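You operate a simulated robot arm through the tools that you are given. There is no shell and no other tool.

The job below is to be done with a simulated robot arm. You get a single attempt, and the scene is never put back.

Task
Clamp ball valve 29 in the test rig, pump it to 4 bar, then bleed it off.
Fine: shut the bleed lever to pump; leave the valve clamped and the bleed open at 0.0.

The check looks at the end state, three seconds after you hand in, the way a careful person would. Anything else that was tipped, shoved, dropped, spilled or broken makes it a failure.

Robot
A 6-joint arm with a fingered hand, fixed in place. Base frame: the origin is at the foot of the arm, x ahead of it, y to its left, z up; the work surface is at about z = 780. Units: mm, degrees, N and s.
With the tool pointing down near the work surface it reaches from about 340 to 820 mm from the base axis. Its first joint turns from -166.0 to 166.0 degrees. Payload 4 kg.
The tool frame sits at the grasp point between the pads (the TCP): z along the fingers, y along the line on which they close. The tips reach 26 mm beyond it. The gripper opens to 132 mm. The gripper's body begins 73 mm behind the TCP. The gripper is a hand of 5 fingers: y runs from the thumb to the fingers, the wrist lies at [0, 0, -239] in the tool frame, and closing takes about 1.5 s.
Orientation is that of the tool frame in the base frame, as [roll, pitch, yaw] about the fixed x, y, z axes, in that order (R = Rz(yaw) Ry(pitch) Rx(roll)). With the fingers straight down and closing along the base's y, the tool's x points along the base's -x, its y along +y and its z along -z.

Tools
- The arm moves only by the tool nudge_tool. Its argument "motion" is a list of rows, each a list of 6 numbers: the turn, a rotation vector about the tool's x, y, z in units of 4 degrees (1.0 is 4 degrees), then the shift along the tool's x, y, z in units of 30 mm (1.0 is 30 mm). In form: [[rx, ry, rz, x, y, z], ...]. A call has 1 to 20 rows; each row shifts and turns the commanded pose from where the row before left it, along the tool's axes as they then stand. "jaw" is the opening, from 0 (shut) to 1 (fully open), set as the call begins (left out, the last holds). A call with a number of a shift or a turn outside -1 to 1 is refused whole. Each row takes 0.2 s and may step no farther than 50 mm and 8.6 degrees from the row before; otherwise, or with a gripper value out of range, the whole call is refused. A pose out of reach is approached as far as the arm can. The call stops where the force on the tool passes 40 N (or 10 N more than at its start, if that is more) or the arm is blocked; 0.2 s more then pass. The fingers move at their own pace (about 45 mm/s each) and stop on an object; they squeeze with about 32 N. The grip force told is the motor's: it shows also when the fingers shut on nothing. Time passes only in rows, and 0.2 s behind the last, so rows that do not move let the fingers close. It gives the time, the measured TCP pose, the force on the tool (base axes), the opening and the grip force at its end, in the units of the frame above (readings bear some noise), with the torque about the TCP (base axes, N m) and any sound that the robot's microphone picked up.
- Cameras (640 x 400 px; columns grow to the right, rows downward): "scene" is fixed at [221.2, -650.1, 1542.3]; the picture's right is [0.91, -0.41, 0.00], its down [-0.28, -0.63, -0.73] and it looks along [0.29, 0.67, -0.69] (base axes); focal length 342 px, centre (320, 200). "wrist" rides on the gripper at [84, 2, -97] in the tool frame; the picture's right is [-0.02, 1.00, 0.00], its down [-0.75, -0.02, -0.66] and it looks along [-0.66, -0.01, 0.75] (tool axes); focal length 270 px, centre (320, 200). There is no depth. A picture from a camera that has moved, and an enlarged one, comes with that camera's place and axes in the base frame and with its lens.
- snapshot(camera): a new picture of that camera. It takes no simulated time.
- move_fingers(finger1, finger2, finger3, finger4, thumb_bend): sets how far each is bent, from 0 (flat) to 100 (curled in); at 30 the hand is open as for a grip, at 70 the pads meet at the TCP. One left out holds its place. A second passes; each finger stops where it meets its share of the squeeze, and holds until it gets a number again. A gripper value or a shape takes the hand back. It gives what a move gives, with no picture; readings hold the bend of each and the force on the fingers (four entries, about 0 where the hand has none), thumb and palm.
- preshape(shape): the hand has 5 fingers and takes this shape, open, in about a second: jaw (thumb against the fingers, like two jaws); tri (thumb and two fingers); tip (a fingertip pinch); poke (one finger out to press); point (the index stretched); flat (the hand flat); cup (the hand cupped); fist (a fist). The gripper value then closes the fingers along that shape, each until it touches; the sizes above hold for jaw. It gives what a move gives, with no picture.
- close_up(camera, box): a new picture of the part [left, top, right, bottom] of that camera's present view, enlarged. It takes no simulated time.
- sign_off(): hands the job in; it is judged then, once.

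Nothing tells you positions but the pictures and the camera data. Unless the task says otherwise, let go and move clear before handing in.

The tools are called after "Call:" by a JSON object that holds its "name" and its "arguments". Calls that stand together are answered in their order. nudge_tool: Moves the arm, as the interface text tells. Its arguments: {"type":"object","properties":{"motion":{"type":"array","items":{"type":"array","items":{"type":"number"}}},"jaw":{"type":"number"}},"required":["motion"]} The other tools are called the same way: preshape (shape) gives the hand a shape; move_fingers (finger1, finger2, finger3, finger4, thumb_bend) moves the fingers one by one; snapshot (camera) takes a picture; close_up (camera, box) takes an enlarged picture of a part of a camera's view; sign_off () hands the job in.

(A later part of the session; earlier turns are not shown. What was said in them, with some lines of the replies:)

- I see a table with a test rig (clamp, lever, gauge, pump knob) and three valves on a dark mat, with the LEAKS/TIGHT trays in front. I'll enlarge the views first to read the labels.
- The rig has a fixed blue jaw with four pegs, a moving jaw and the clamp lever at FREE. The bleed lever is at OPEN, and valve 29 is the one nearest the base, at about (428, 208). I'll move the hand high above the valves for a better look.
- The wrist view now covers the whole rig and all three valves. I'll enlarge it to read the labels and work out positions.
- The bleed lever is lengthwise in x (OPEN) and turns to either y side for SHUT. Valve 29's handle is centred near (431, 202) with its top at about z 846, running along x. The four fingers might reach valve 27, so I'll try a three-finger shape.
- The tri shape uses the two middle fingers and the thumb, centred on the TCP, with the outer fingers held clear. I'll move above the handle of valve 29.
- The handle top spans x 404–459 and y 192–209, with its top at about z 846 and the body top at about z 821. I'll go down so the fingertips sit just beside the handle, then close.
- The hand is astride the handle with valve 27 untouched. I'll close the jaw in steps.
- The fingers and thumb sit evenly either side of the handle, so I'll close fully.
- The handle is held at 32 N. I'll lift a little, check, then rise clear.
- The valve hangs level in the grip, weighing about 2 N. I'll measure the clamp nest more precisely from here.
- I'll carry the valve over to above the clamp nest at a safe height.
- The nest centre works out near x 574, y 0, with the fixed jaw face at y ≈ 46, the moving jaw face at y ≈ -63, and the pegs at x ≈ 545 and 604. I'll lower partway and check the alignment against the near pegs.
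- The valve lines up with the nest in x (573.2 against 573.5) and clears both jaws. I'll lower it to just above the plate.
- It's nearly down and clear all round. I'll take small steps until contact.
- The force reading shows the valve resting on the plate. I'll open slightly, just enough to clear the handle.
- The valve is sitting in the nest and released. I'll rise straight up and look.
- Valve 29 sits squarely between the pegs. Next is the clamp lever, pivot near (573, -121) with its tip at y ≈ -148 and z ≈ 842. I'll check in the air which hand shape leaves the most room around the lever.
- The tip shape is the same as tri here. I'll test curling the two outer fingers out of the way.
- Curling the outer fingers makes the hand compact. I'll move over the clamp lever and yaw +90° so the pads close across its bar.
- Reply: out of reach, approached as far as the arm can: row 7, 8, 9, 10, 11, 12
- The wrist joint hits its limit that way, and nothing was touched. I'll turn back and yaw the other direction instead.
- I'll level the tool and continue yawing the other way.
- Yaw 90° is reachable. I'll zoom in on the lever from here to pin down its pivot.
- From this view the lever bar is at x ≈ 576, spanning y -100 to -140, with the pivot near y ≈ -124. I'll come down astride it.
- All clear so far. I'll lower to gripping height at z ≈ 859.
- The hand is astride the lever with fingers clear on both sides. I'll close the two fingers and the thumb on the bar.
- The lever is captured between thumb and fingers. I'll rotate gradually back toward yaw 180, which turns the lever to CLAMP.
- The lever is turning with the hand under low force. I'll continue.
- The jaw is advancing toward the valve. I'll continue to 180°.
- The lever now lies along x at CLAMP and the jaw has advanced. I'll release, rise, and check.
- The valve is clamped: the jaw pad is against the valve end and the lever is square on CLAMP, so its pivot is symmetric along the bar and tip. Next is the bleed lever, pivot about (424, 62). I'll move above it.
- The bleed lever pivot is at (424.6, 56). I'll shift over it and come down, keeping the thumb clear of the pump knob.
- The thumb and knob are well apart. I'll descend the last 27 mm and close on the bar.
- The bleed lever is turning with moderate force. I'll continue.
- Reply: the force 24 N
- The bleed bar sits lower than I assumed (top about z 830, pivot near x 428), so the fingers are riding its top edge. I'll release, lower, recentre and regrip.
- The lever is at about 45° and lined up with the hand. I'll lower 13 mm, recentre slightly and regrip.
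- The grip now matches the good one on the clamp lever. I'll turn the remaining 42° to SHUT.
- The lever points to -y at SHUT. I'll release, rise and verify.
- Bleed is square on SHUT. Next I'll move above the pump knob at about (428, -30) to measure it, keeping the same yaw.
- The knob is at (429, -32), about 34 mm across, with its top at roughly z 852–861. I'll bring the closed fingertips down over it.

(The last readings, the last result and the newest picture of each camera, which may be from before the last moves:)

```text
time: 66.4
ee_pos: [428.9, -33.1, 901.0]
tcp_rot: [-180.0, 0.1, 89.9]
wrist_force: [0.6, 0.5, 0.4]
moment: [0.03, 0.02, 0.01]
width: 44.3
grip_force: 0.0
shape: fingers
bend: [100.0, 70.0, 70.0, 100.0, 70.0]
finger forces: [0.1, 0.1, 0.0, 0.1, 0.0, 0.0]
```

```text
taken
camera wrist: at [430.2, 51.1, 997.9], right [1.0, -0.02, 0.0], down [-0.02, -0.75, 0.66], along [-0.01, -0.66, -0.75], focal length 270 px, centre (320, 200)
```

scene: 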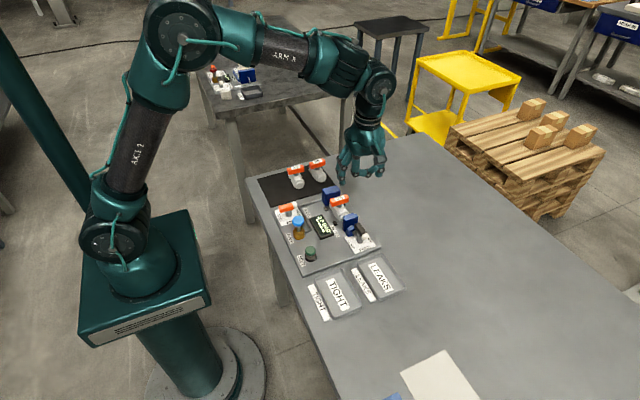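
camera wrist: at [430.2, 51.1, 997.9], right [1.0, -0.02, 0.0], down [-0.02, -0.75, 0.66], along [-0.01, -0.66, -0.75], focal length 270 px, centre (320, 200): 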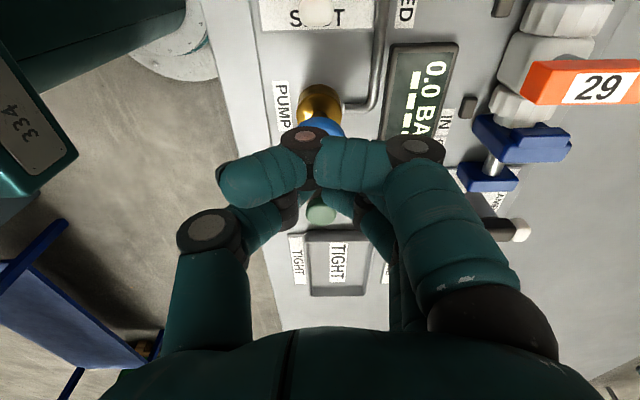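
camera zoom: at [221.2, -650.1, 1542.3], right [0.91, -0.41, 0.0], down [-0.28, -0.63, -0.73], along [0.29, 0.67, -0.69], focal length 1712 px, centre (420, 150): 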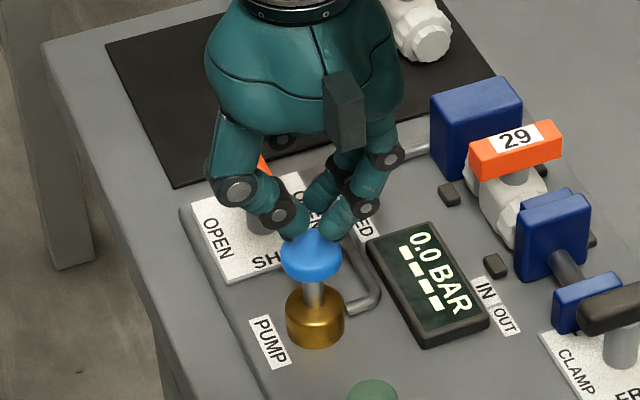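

The fingertips are centred about 10 mm above the knob. I'll press down slowly.

Call:
{"name": "nudge_tool", "arguments": {"motion": [[0, 0, 0, 0, 0, 0.15], [0, 0, 0, 0, 0, 0.15], [0, 0, 0, 0, 0, 0.15], [0, 0, 0, 0, 0, 0.15]]}}

Call:
{"name": "close_up", "arguments": {"camera": "scene", "box": [260, 170, 340, 250]}}

```text
time: 67.4
ee_pos: [428.2, -33.3, 884.2]
tcp_rot: [-180.0, 0.0, 90.0]
wrist_force: [0.8, 0.5, 1.3]
moment: [0.0, 0.07, -0.01]
width: 44.5
grip_force: 1.1
shape: fingers
bend: [100.0, 70.0, 70.0, 100.0, 70.0]
finger forces: [0.0, 0.0, 0.0, 0.1, 1.2, 0.1]
```

```text
5.00 times, centred on (300, 210) of scene
camera zoom: at [221.2, -650.1, 1542.3], right [0.91, -0.41, 0.0], down [-0.28, -0.63, -0.73], along [0.29, 0.67, -0.69], focal length 1712 px, centre (420, 150)
```

zoom: 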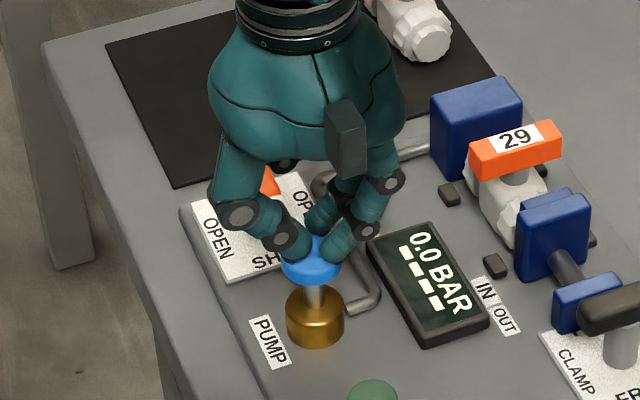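

The thumb is just touching the knob. I'll press farther and watch the force and the gauge.

Call:
{"name": "nudge_tool", "arguments": {"motion": [[0, 0, 0, 0, 0, 0.15], [0, 0, 0, 0, 0, 0.15], [0, 0, 0, 0, 0, 0.15]]}}

Call:
{"name": "close_up", "arguments": {"camera": "scene", "box": [260, 170, 340, 250]}}

```text
time: 68.2
ee_pos: [428.6, -32.3, 871.6]
tcp_rot: [-180.0, 0.0, 90.0]
wrist_force: [-1.9, -0.4, 6.4]
moment: [-0.02, 0.13, 0.0]
width: 44.1
grip_force: 2.9
shape: fingers
bend: [100.0, 70.0, 70.0, 100.0, 70.0]
finger forces: [0.1, 0.1, 0.0, 0.1, 5.6, 0.0]
```

```text
5.00 times, centred on (300, 210) of scene
camera zoom: at [221.2, -650.1, 1542.3], right [0.91, -0.41, 0.0], down [-0.28, -0.63, -0.73], along [0.29, 0.67, -0.69], focal length 1712 px, centre (420, 150)
```

zoom: 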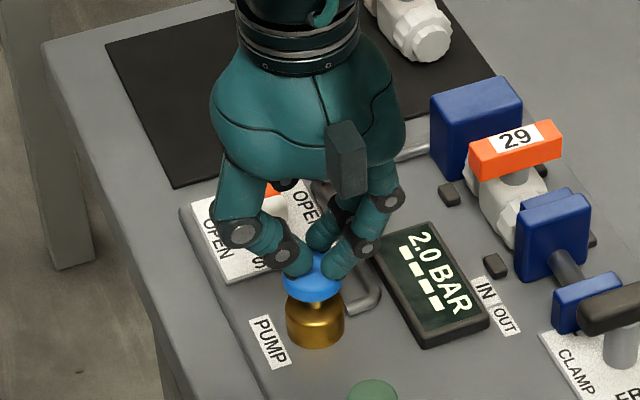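

One stroke gave 2.0 bar with the force low. I'll let the knob come back up and see if the reading holds.

Call:
{"name": "nudge_tool", "arguments": {"motion": [[0, 0, 0, 0, 0, -0.2], [0, 0, 0, 0, 0, -0.25], [0, 0, 0, 0, 0, -0.25], [0, 0, 0, 0, 0, 0]]}}

Call:
{"name": "close_up", "arguments": {"camera": "scene", "box": [260, 170, 340, 250]}}

```text
time: 69.2
ee_pos: [429.6, -32.8, 891.0]
tcp_rot: [180.0, 0.0, 90.0]
wrist_force: [-0.3, 0.3, 0.9]
moment: [0.02, 0.02, 0.0]
width: 44.1
grip_force: 0.2
shape: fingers
bend: [100.0, 70.0, 70.0, 100.0, 70.0]
finger forces: [0.1, 0.0, 0.0, 0.0, 0.0, 0.1]
```

```text
5.00 times, centred on (300, 210) of scene
camera zoom: at [221.2, -650.1, 1542.3], right [0.91, -0.41, 0.0], down [-0.28, -0.63, -0.73], along [0.29, 0.67, -0.69], focal length 1712 px, centre (420, 150)
```

zoom: 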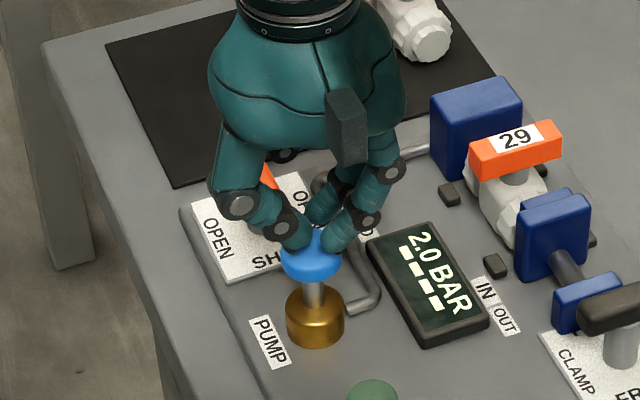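

It holds at 2.0 bar. I'll give one more stroke, the same as before.

Call:
{"name": "nudge_tool", "arguments": {"motion": [[0, 0, 0, 0, 0, 0.25], [0, 0, 0, 0, 0, 0.15], [0, 0, 0, 0, 0, 0.15], [0, 0, 0, 0, 0, 0.12]]}}

Call:
{"name": "close_up", "arguments": {"camera": "scene", "box": [260, 170, 340, 250]}}

```text
time: 70.2
ee_pos: [428.7, -32.0, 871.4]
tcp_rot: [179.9, 0.0, 90.1]
wrist_force: [-0.1, -0.2, 5.2]
moment: [0.02, 0.1, -0.02]
width: 44.2
grip_force: 2.5
shape: fingers
bend: [100.0, 70.0, 70.0, 100.0, 70.0]
finger forces: [0.1, 0.1, 0.1, 0.0, 4.9, 0.0]
```

```text
5.00 times, centred on (300, 210) of scene
camera zoom: at [221.2, -650.1, 1542.3], right [0.91, -0.41, 0.0], down [-0.28, -0.63, -0.73], along [0.29, 0.67, -0.69], focal length 1712 px, centre (420, 150)
```

zoom: 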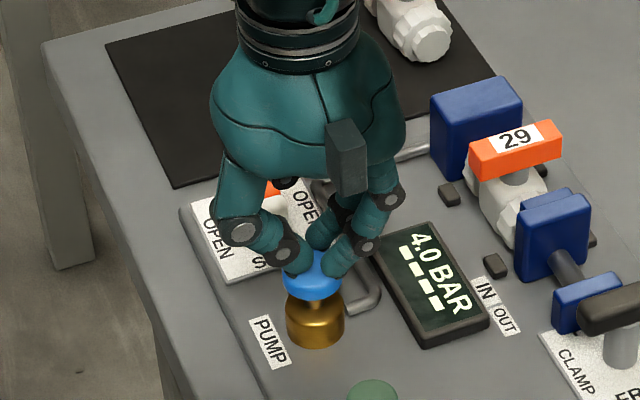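

The gauge reads 4.0 bar. I'll rise off the knob and confirm the reading.

Call:
{"name": "nudge_tool", "arguments": {"motion": [[0, 0, 0, 0, 0, -0.3], [0, 0, 0, 0, 0, -0.9], [0, 0, 0, 0, 0, -0.9], [0, 0, 0, 0, 0, -0.9], [0, 0, 0, 0, 0, -0.4], [0, 0, 0, 0, 0, 0]]}}

Call:
{"name": "close_up", "arguments": {"camera": "scene", "box": [290, 200, 370, 250]}}

```text
time: 71.6
ee_pos: [428.7, -31.9, 972.1]
tcp_rot: [-180.0, 0.0, 90.0]
wrist_force: [0.2, -0.1, 0.8]
moment: [0.02, 0.01, 0.03]
width: 44.1
grip_force: 0.1
shape: fingers
bend: [100.0, 70.0, 70.0, 100.0, 70.0]
finger forces: [0.1, 0.1, 0.0, 0.0, 0.0, 0.1]
```

```text
8.00 times, centred on (330, 225) of scene
camera zoom: at [221.2, -650.1, 1542.3], right [0.91, -0.41, 0.0], down [-0.28, -0.63, -0.73], along [0.29, 0.67, -0.69], focal length 2739 px, centre (240, 0)
```

zoom: 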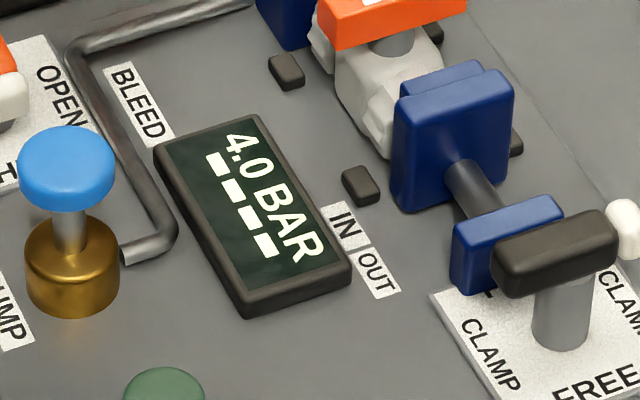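

It's holding at 4.0 bar. I'll return over the bleed lever with the fingers open.

Call:
{"name": "nudge_tool", "arguments": {"motion": [[0, 0, 0, 0.73, 0, 0], [0, 0, 0, 0.73, 0, 0], [0, 0, 0, 0.73, 0, 0], [0, 0, 0, 0.74, 0, 0], [0, 0, 0, 0, 0, 0]]}}

Call:
{"name": "move_fingers", "arguments": {"finger2": 50, "finger3": 50, "thumb_bend": 50}}

Call:
{"name": "nudge_tool", "arguments": {"motion": [[0, 0, 0, 0, 0, 0.8], [0, 0, 0, 0, 0, 0.9], [0, 0, 0, 0, 0, 0.8], [0, 0, 0, 0, 0, 0.5], [0, 0, 0, 0, 0, 0]]}}

Call:
{"name": "close_up", "arguments": {"camera": "scene", "box": [260, 170, 340, 250]}}

Call:
{"name": "snapshot", "arguments": {"camera": "wrist"}}

```text
time: 72.8
ee_pos: [427.3, 55.7, 972.8]
tcp_rot: [180.0, 0.0, 90.1]
wrist_force: [0.6, -0.5, 0.5]
moment: [0.02, -0.02, 0.0]
width: 43.8
grip_force: 0.0
shape: fingers
bend: [100.0, 70.0, 70.0, 100.0, 70.0]
finger forces: [0.0, 0.0, 0.0, 0.1, 0.1, 0.0]
```

```text
time: 73.8
ee_pos: [428.7, 56.5, 973.3]
tcp_rot: [180.0, -0.1, 90.0]
wrist_force: [-0.1, -0.3, 0.6]
moment: [0.0, 0.0, 0.01]
width: 52.5
grip_force: 0.1
shape: fingers
bend: [100.0, 50.0, 50.0, 100.0, 50.0]
finger forces: [0.1, 0.0, 0.0, 0.1, 0.1, 0.0]
```

```text
time: 75.0
ee_pos: [427.6, 56.4, 883.1]
tcp_rot: [180.0, 0.0, 90.0]
wrist_force: [-0.2, 0.1, -0.2]
moment: [0.0, -0.01, -0.01]
width: 52.5
grip_force: 0.1
shape: fingers
bend: [100.0, 50.0, 50.0, 100.0, 50.0]
finger forces: [0.0, 0.0, 0.0, 0.0, 0.1, 0.0]
```

```text
5.00 times, centred on (300, 210) of scene
camera zoom: at [221.2, -650.1, 1542.3], right [0.91, -0.41, 0.0], down [-0.28, -0.63, -0.73], along [0.29, 0.67, -0.69], focal length 1712 px, centre (420, 150)
```

zoom: 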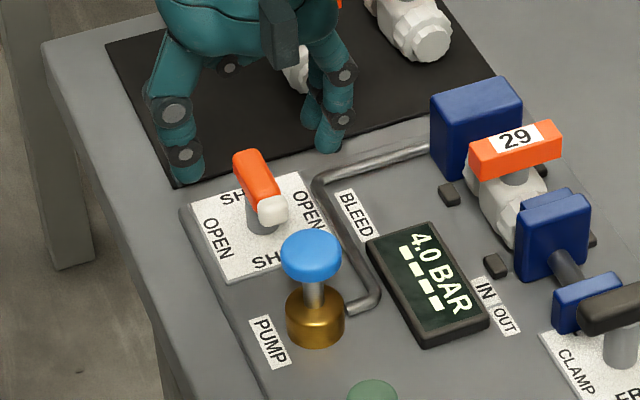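

```text
taken
camera wrist: at [429.9, 140.1, 979.0], right [1.0, -0.02, 0.0], down [-0.02, -0.75, 0.66], along [-0.01, -0.66, -0.75], focal length 270 px, centre (320, 200)
```

wrist: 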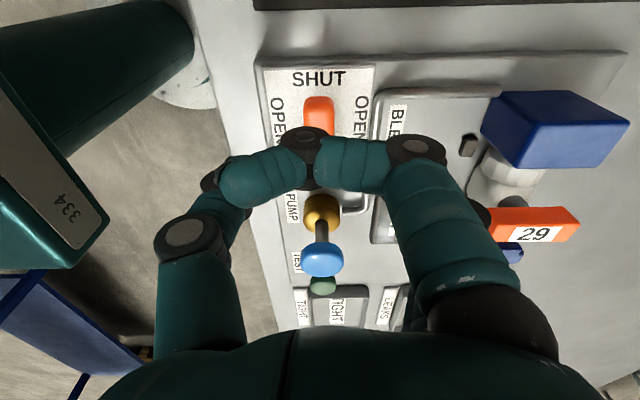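

The hand is aligned with the lever. I'll lower to 847, grip, and start turning it back.

Call:
{"name": "nudge_tool", "arguments": {"motion": [[0, 0, 0, 0, 0, 0.5], [0, 0, 0, 0, 0, 0.4], [0, 0, 0, 0, 0, 0.27], [0, 0, 0, 0, 0, 0]]}}

Call:
{"name": "move_fingers", "arguments": {"finger2": 75, "finger3": 75, "thumb_bend": 75}}

Call:
{"name": "nudge_tool", "arguments": {"motion": [[0, 0, -1, 0, 0, 0], [0, 0, -1, 0, 0, 0], [0, 0, -1, 0, 0, 0], [0, 0, -1, 0, 0, 0], [0, 0, -1, 0, 0, 0], [0, 0, -1, 0, 0, 0], [0, 0, -1, 0, 0, 0], [0, 0, -1, 0, 0, 0], [0, 0, -1, 0, 0, 0], [0, 0, -1, 0, 0, 0]]}}

Call:
{"name": "close_up", "arguments": {"camera": "scene", "box": [260, 170, 340, 250]}}

```text
time: 76.0
ee_pos: [429.0, 55.0, 847.3]
tcp_rot: [-180.0, 0.0, 90.0]
wrist_force: [1.0, 0.3, -0.1]
moment: [-0.04, -0.01, -0.02]
width: 52.4
grip_force: 0.1
shape: fingers
bend: [100.0, 50.0, 50.0, 100.0, 50.0]
finger forces: [0.0, 0.1, 0.0, 0.0, 0.1, 0.1]
```

```text
time: 77.0
ee_pos: [428.4, 55.8, 847.6]
tcp_rot: [-180.0, 0.1, 90.0]
wrist_force: [-0.3, -0.5, -14.8]
moment: [0.01, 0.01, -0.03]
width: 45.0
grip_force: 12.7
shape: fingers
bend: [100.0, 70.0, 70.0, 100.0, 67.0]
finger forces: [0.0, 6.1, 6.2, 0.0, 12.5, 0.1]
```

```text
time: 79.2
ee_pos: [429.5, 56.2, 848.4]
tcp_rot: [-180.0, 0.0, 130.1]
wrist_force: [-0.1, 3.1, -15.5]
moment: [0.06, 0.01, -0.03]
width: 45.1
grip_force: 12.8
shape: fingers
bend: [100.0, 70.0, 71.0, 100.0, 67.0]
finger forces: [0.0, 6.5, 6.6, 0.0, 11.8, 0.0]
```

```text
5.00 times, centred on (300, 210) of scene
camera zoom: at [221.2, -650.1, 1542.3], right [0.91, -0.41, 0.0], down [-0.28, -0.63, -0.73], along [0.29, 0.67, -0.69], focal length 1712 px, centre (420, 150)
```

zoom: 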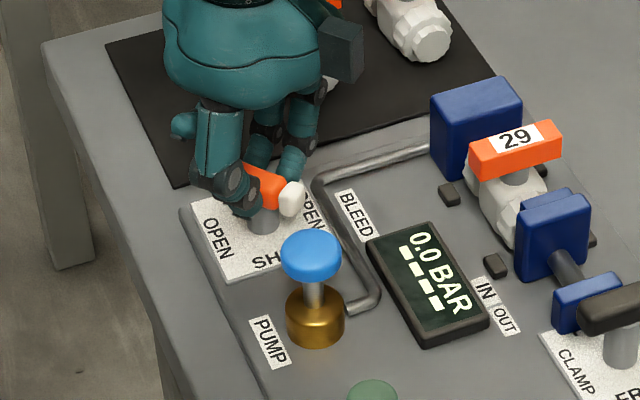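

The gauge already reads 0.0 as the lever opens. I'll finish turning it fully to OPEN, watching the thumb near the pump knob.

Call:
{"name": "nudge_tool", "arguments": {"motion": [[0, 0, -1, 0, 0, 0], [0, 0, -1, 0, 0, 0], [0, 0, -1, 0, 0, 0], [0, 0, -1, 0, 0, 0], [0, 0, -1, 0, 0, 0], [0, 0, -1, 0, 0, 0], [0, 0, -1, 0, 0, 0], [0, 0, -1, 0, 0, 0]]}}

Call:
{"name": "close_up", "arguments": {"camera": "scene", "box": [260, 170, 340, 250]}}

```text
time: 81.0
ee_pos: [427.2, 54.8, 847.3]
tcp_rot: [-180.0, -0.1, 162.1]
wrist_force: [-5.2, 5.9, -13.6]
moment: [0.11, 0.1, -0.05]
width: 45.3
grip_force: 12.3
shape: fingers
bend: [100.0, 70.0, 71.0, 100.0, 68.0]
finger forces: [0.1, 7.1, 6.8, 0.0, 10.7, 0.0]
```

```text
5.00 times, centred on (300, 210) of scene
camera zoom: at [221.2, -650.1, 1542.3], right [0.91, -0.41, 0.0], down [-0.28, -0.63, -0.73], along [0.29, 0.67, -0.69], focal length 1712 px, centre (420, 150)
```

zoom: 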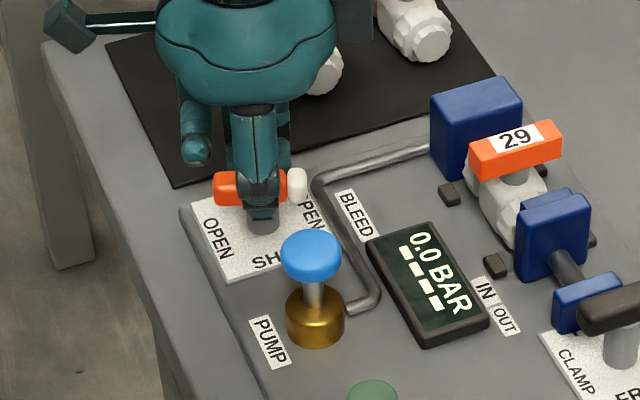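

Call:
{"name": "nudge_tool", "arguments": {"motion": [[0, 0, -1, 0, 0, 0], [0, 0, -1, 0, 0, 0], [0, 0, -1, 0, 0, 0], [0, 0, -1, 0, 0, 0], [0, 0, -0.5, 0, 0, 0], [0, 0, 0, 0, 0, 0]]}}

Call:
{"name": "close_up", "arguments": {"camera": "scene", "box": [260, 170, 340, 250]}}

Call:
{"name": "snapshot", "arguments": {"camera": "wrist"}}

```text
time: 82.4
ee_pos: [428.7, 55.7, 847.3]
tcp_rot: [-180.0, 0.0, -179.9]
wrist_force: [-10.5, 4.8, -11.2]
moment: [0.1, 0.21, 0.03]
width: 45.0
grip_force: 12.8
shape: fingers
bend: [100.0, 70.0, 71.0, 100.0, 68.0]
finger forces: [0.1, 7.0, 7.4, 0.0, 10.8, 0.0]
```

```text
5.00 times, centred on (300, 210) of scene
camera zoom: at [221.2, -650.1, 1542.3], right [0.91, -0.41, 0.0], down [-0.28, -0.63, -0.73], along [0.29, 0.67, -0.69], focal length 1712 px, centre (420, 150)
```

zoom: 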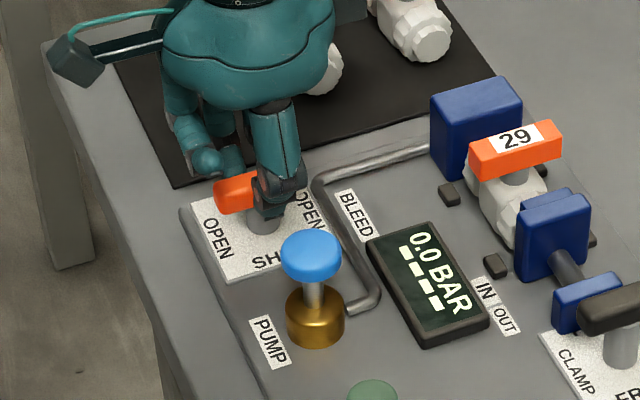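

```text
taken
camera wrist: at [344.0, 56.8, 944.0], right [0.02, 1.0, 0.0], down [0.75, -0.02, 0.66], along [0.66, -0.01, -0.75], focal length 270 px, centre (320, 200)
```

wrist: 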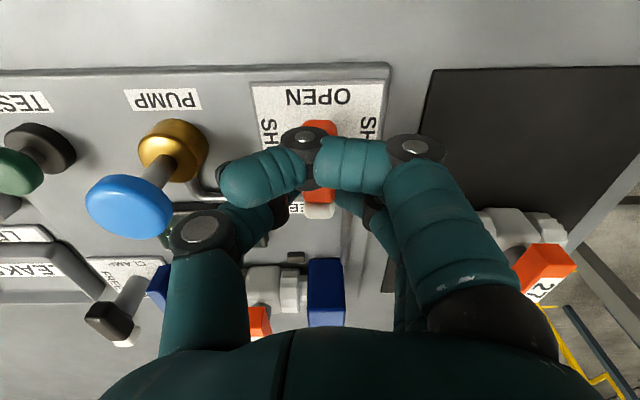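

The lever is back at OPEN and the gauge reads 0.0. I'll open only a little so the thumb stays clear of the pump knob, then rise.

Call:
{"name": "move_fingers", "arguments": {"finger2": 55, "finger3": 55, "thumb_bend": 59}}

Call:
{"name": "close_up", "arguments": {"camera": "scene", "box": [260, 170, 340, 250]}}

```text
time: 83.4
ee_pos: [428.6, 55.2, 847.2]
tcp_rot: [-179.9, 0.0, -179.9]
wrist_force: [-0.8, -0.2, 0.7]
moment: [-0.01, 0.03, -0.01]
width: 47.9
grip_force: 0.1
shape: fingers
bend: [100.0, 55.0, 55.0, 100.0, 59.0]
finger forces: [0.0, 0.2, 0.1, 0.0, 0.0, 0.0]
```

```text
5.00 times, centred on (300, 210) of scene
camera zoom: at [221.2, -650.1, 1542.3], right [0.91, -0.41, 0.0], down [-0.28, -0.63, -0.73], along [0.29, 0.67, -0.69], focal length 1712 px, centre (420, 150)
```

zoom: 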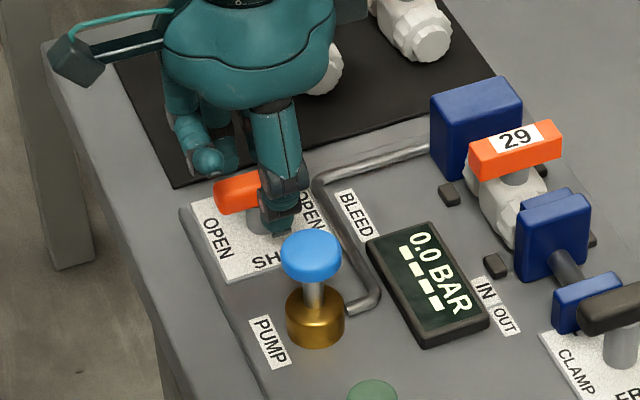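

Call:
{"name": "nudge_tool", "arguments": {"motion": [[0, 0, 0, 0, 0, -0.4], [0, 0, 0, 0, 0, -0.8], [0, 0, 0, 0, 0, -0.9], [0, 0, 0, 0, 0, -0.9], [0, 0, 0, 0, 0, -0.9], [0, 0, 0, 0, 0, -0.9], [0, 0, 0, 0, 0, -0.9], [0, 0, 0, 0, 0, -0.9], [0, 0, 0, 0, 0, 0]]}}

Call:
{"name": "snapshot", "arguments": {"camera": "wrist"}}

Call:
{"name": "snapshot", "arguments": {"camera": "scene"}}

Call:
{"name": "close_up", "arguments": {"camera": "wrist", "box": [140, 20, 380, 170]}}

Call:
{"name": "close_up", "arguments": {"camera": "scene", "box": [250, 160, 400, 260]}}

```text
time: 85.4
ee_pos: [428.7, 55.9, 1046.0]
tcp_rot: [-179.9, 0.1, -180.0]
wrist_force: [-0.3, 0.0, 0.8]
moment: [-0.01, 0.0, 0.0]
width: 48.2
grip_force: 0.1
shape: fingers
bend: [100.0, 55.0, 55.0, 100.0, 59.0]
finger forces: [0.1, 0.0, 0.1, 0.0, 0.1, 0.0]
```

```text
taken
camera wrist: at [344.7, 56.7, 1143.0], right [0.02, 1.0, 0.0], down [0.75, -0.02, 0.66], along [0.66, -0.01, -0.75], focal length 270 px, centre (320, 200)
```

wrist: 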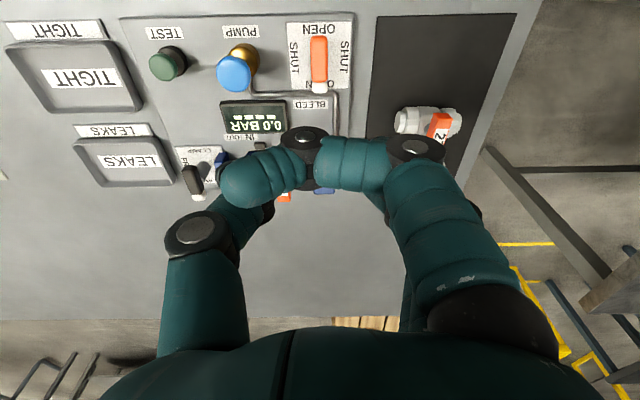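

```text
taken
```

scene: 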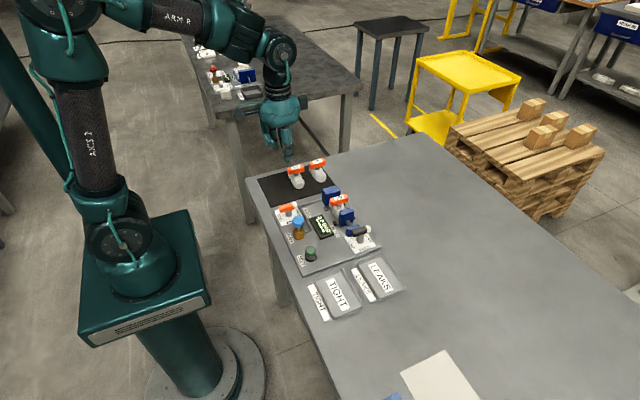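

```text
2.67 times, centred on (260, 95) of wrist
camera zoom: at [344.7, 56.7, 1143.0], right [0.02, 1.0, 0.0], down [0.75, -0.02, 0.66], along [0.66, -0.01, -0.75], focal length 721 px, centre (480, 480)
```

zoom: 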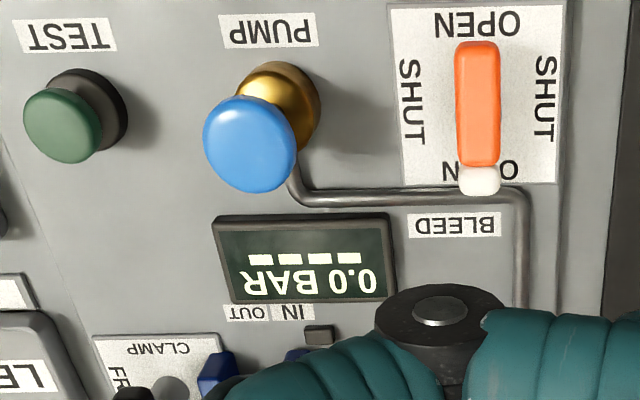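

```text
4.00 times, centred on (325, 210) of scene
camera zoom: at [221.2, -650.1, 1542.3], right [0.91, -0.41, 0.0], down [-0.28, -0.63, -0.73], along [0.29, 0.67, -0.69], focal length 1370 px, centre (300, 160)
```

zoom: 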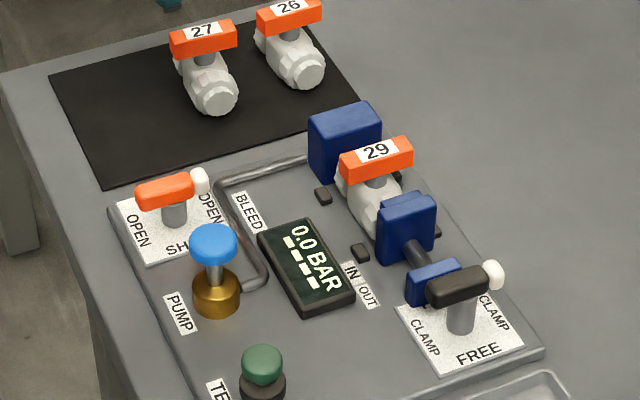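

Everything is in the state you asked for. Valve 29 is clamped with the lever on CLAMP, it was pumped to 4.0 bar, the bleed is at OPEN and the gauge reads 0.0. The other valves are undisturbed and the hand is well clear, so I'm handing in.

Call:
{"name": "sign_off", "arguments": {}}

```text
The job is handed in.
```

Valve 29 is clamped in the test rig. It was pumped to 4.0 bar in two strokes, and the gauge held 4.0 until I opened the bleed.

At hand-in the clamp lever was on CLAMP, the bleed lever on OPEN and the gauge at 0.0. Valves 26 and 27 and the rest of the bench look undisturbed in the final pictures, and the hand was clear above the rig.

I did not press the TEST button, since the job didn't ask for it. The lower line of the gauge still shows four dashes, as it did at the start.
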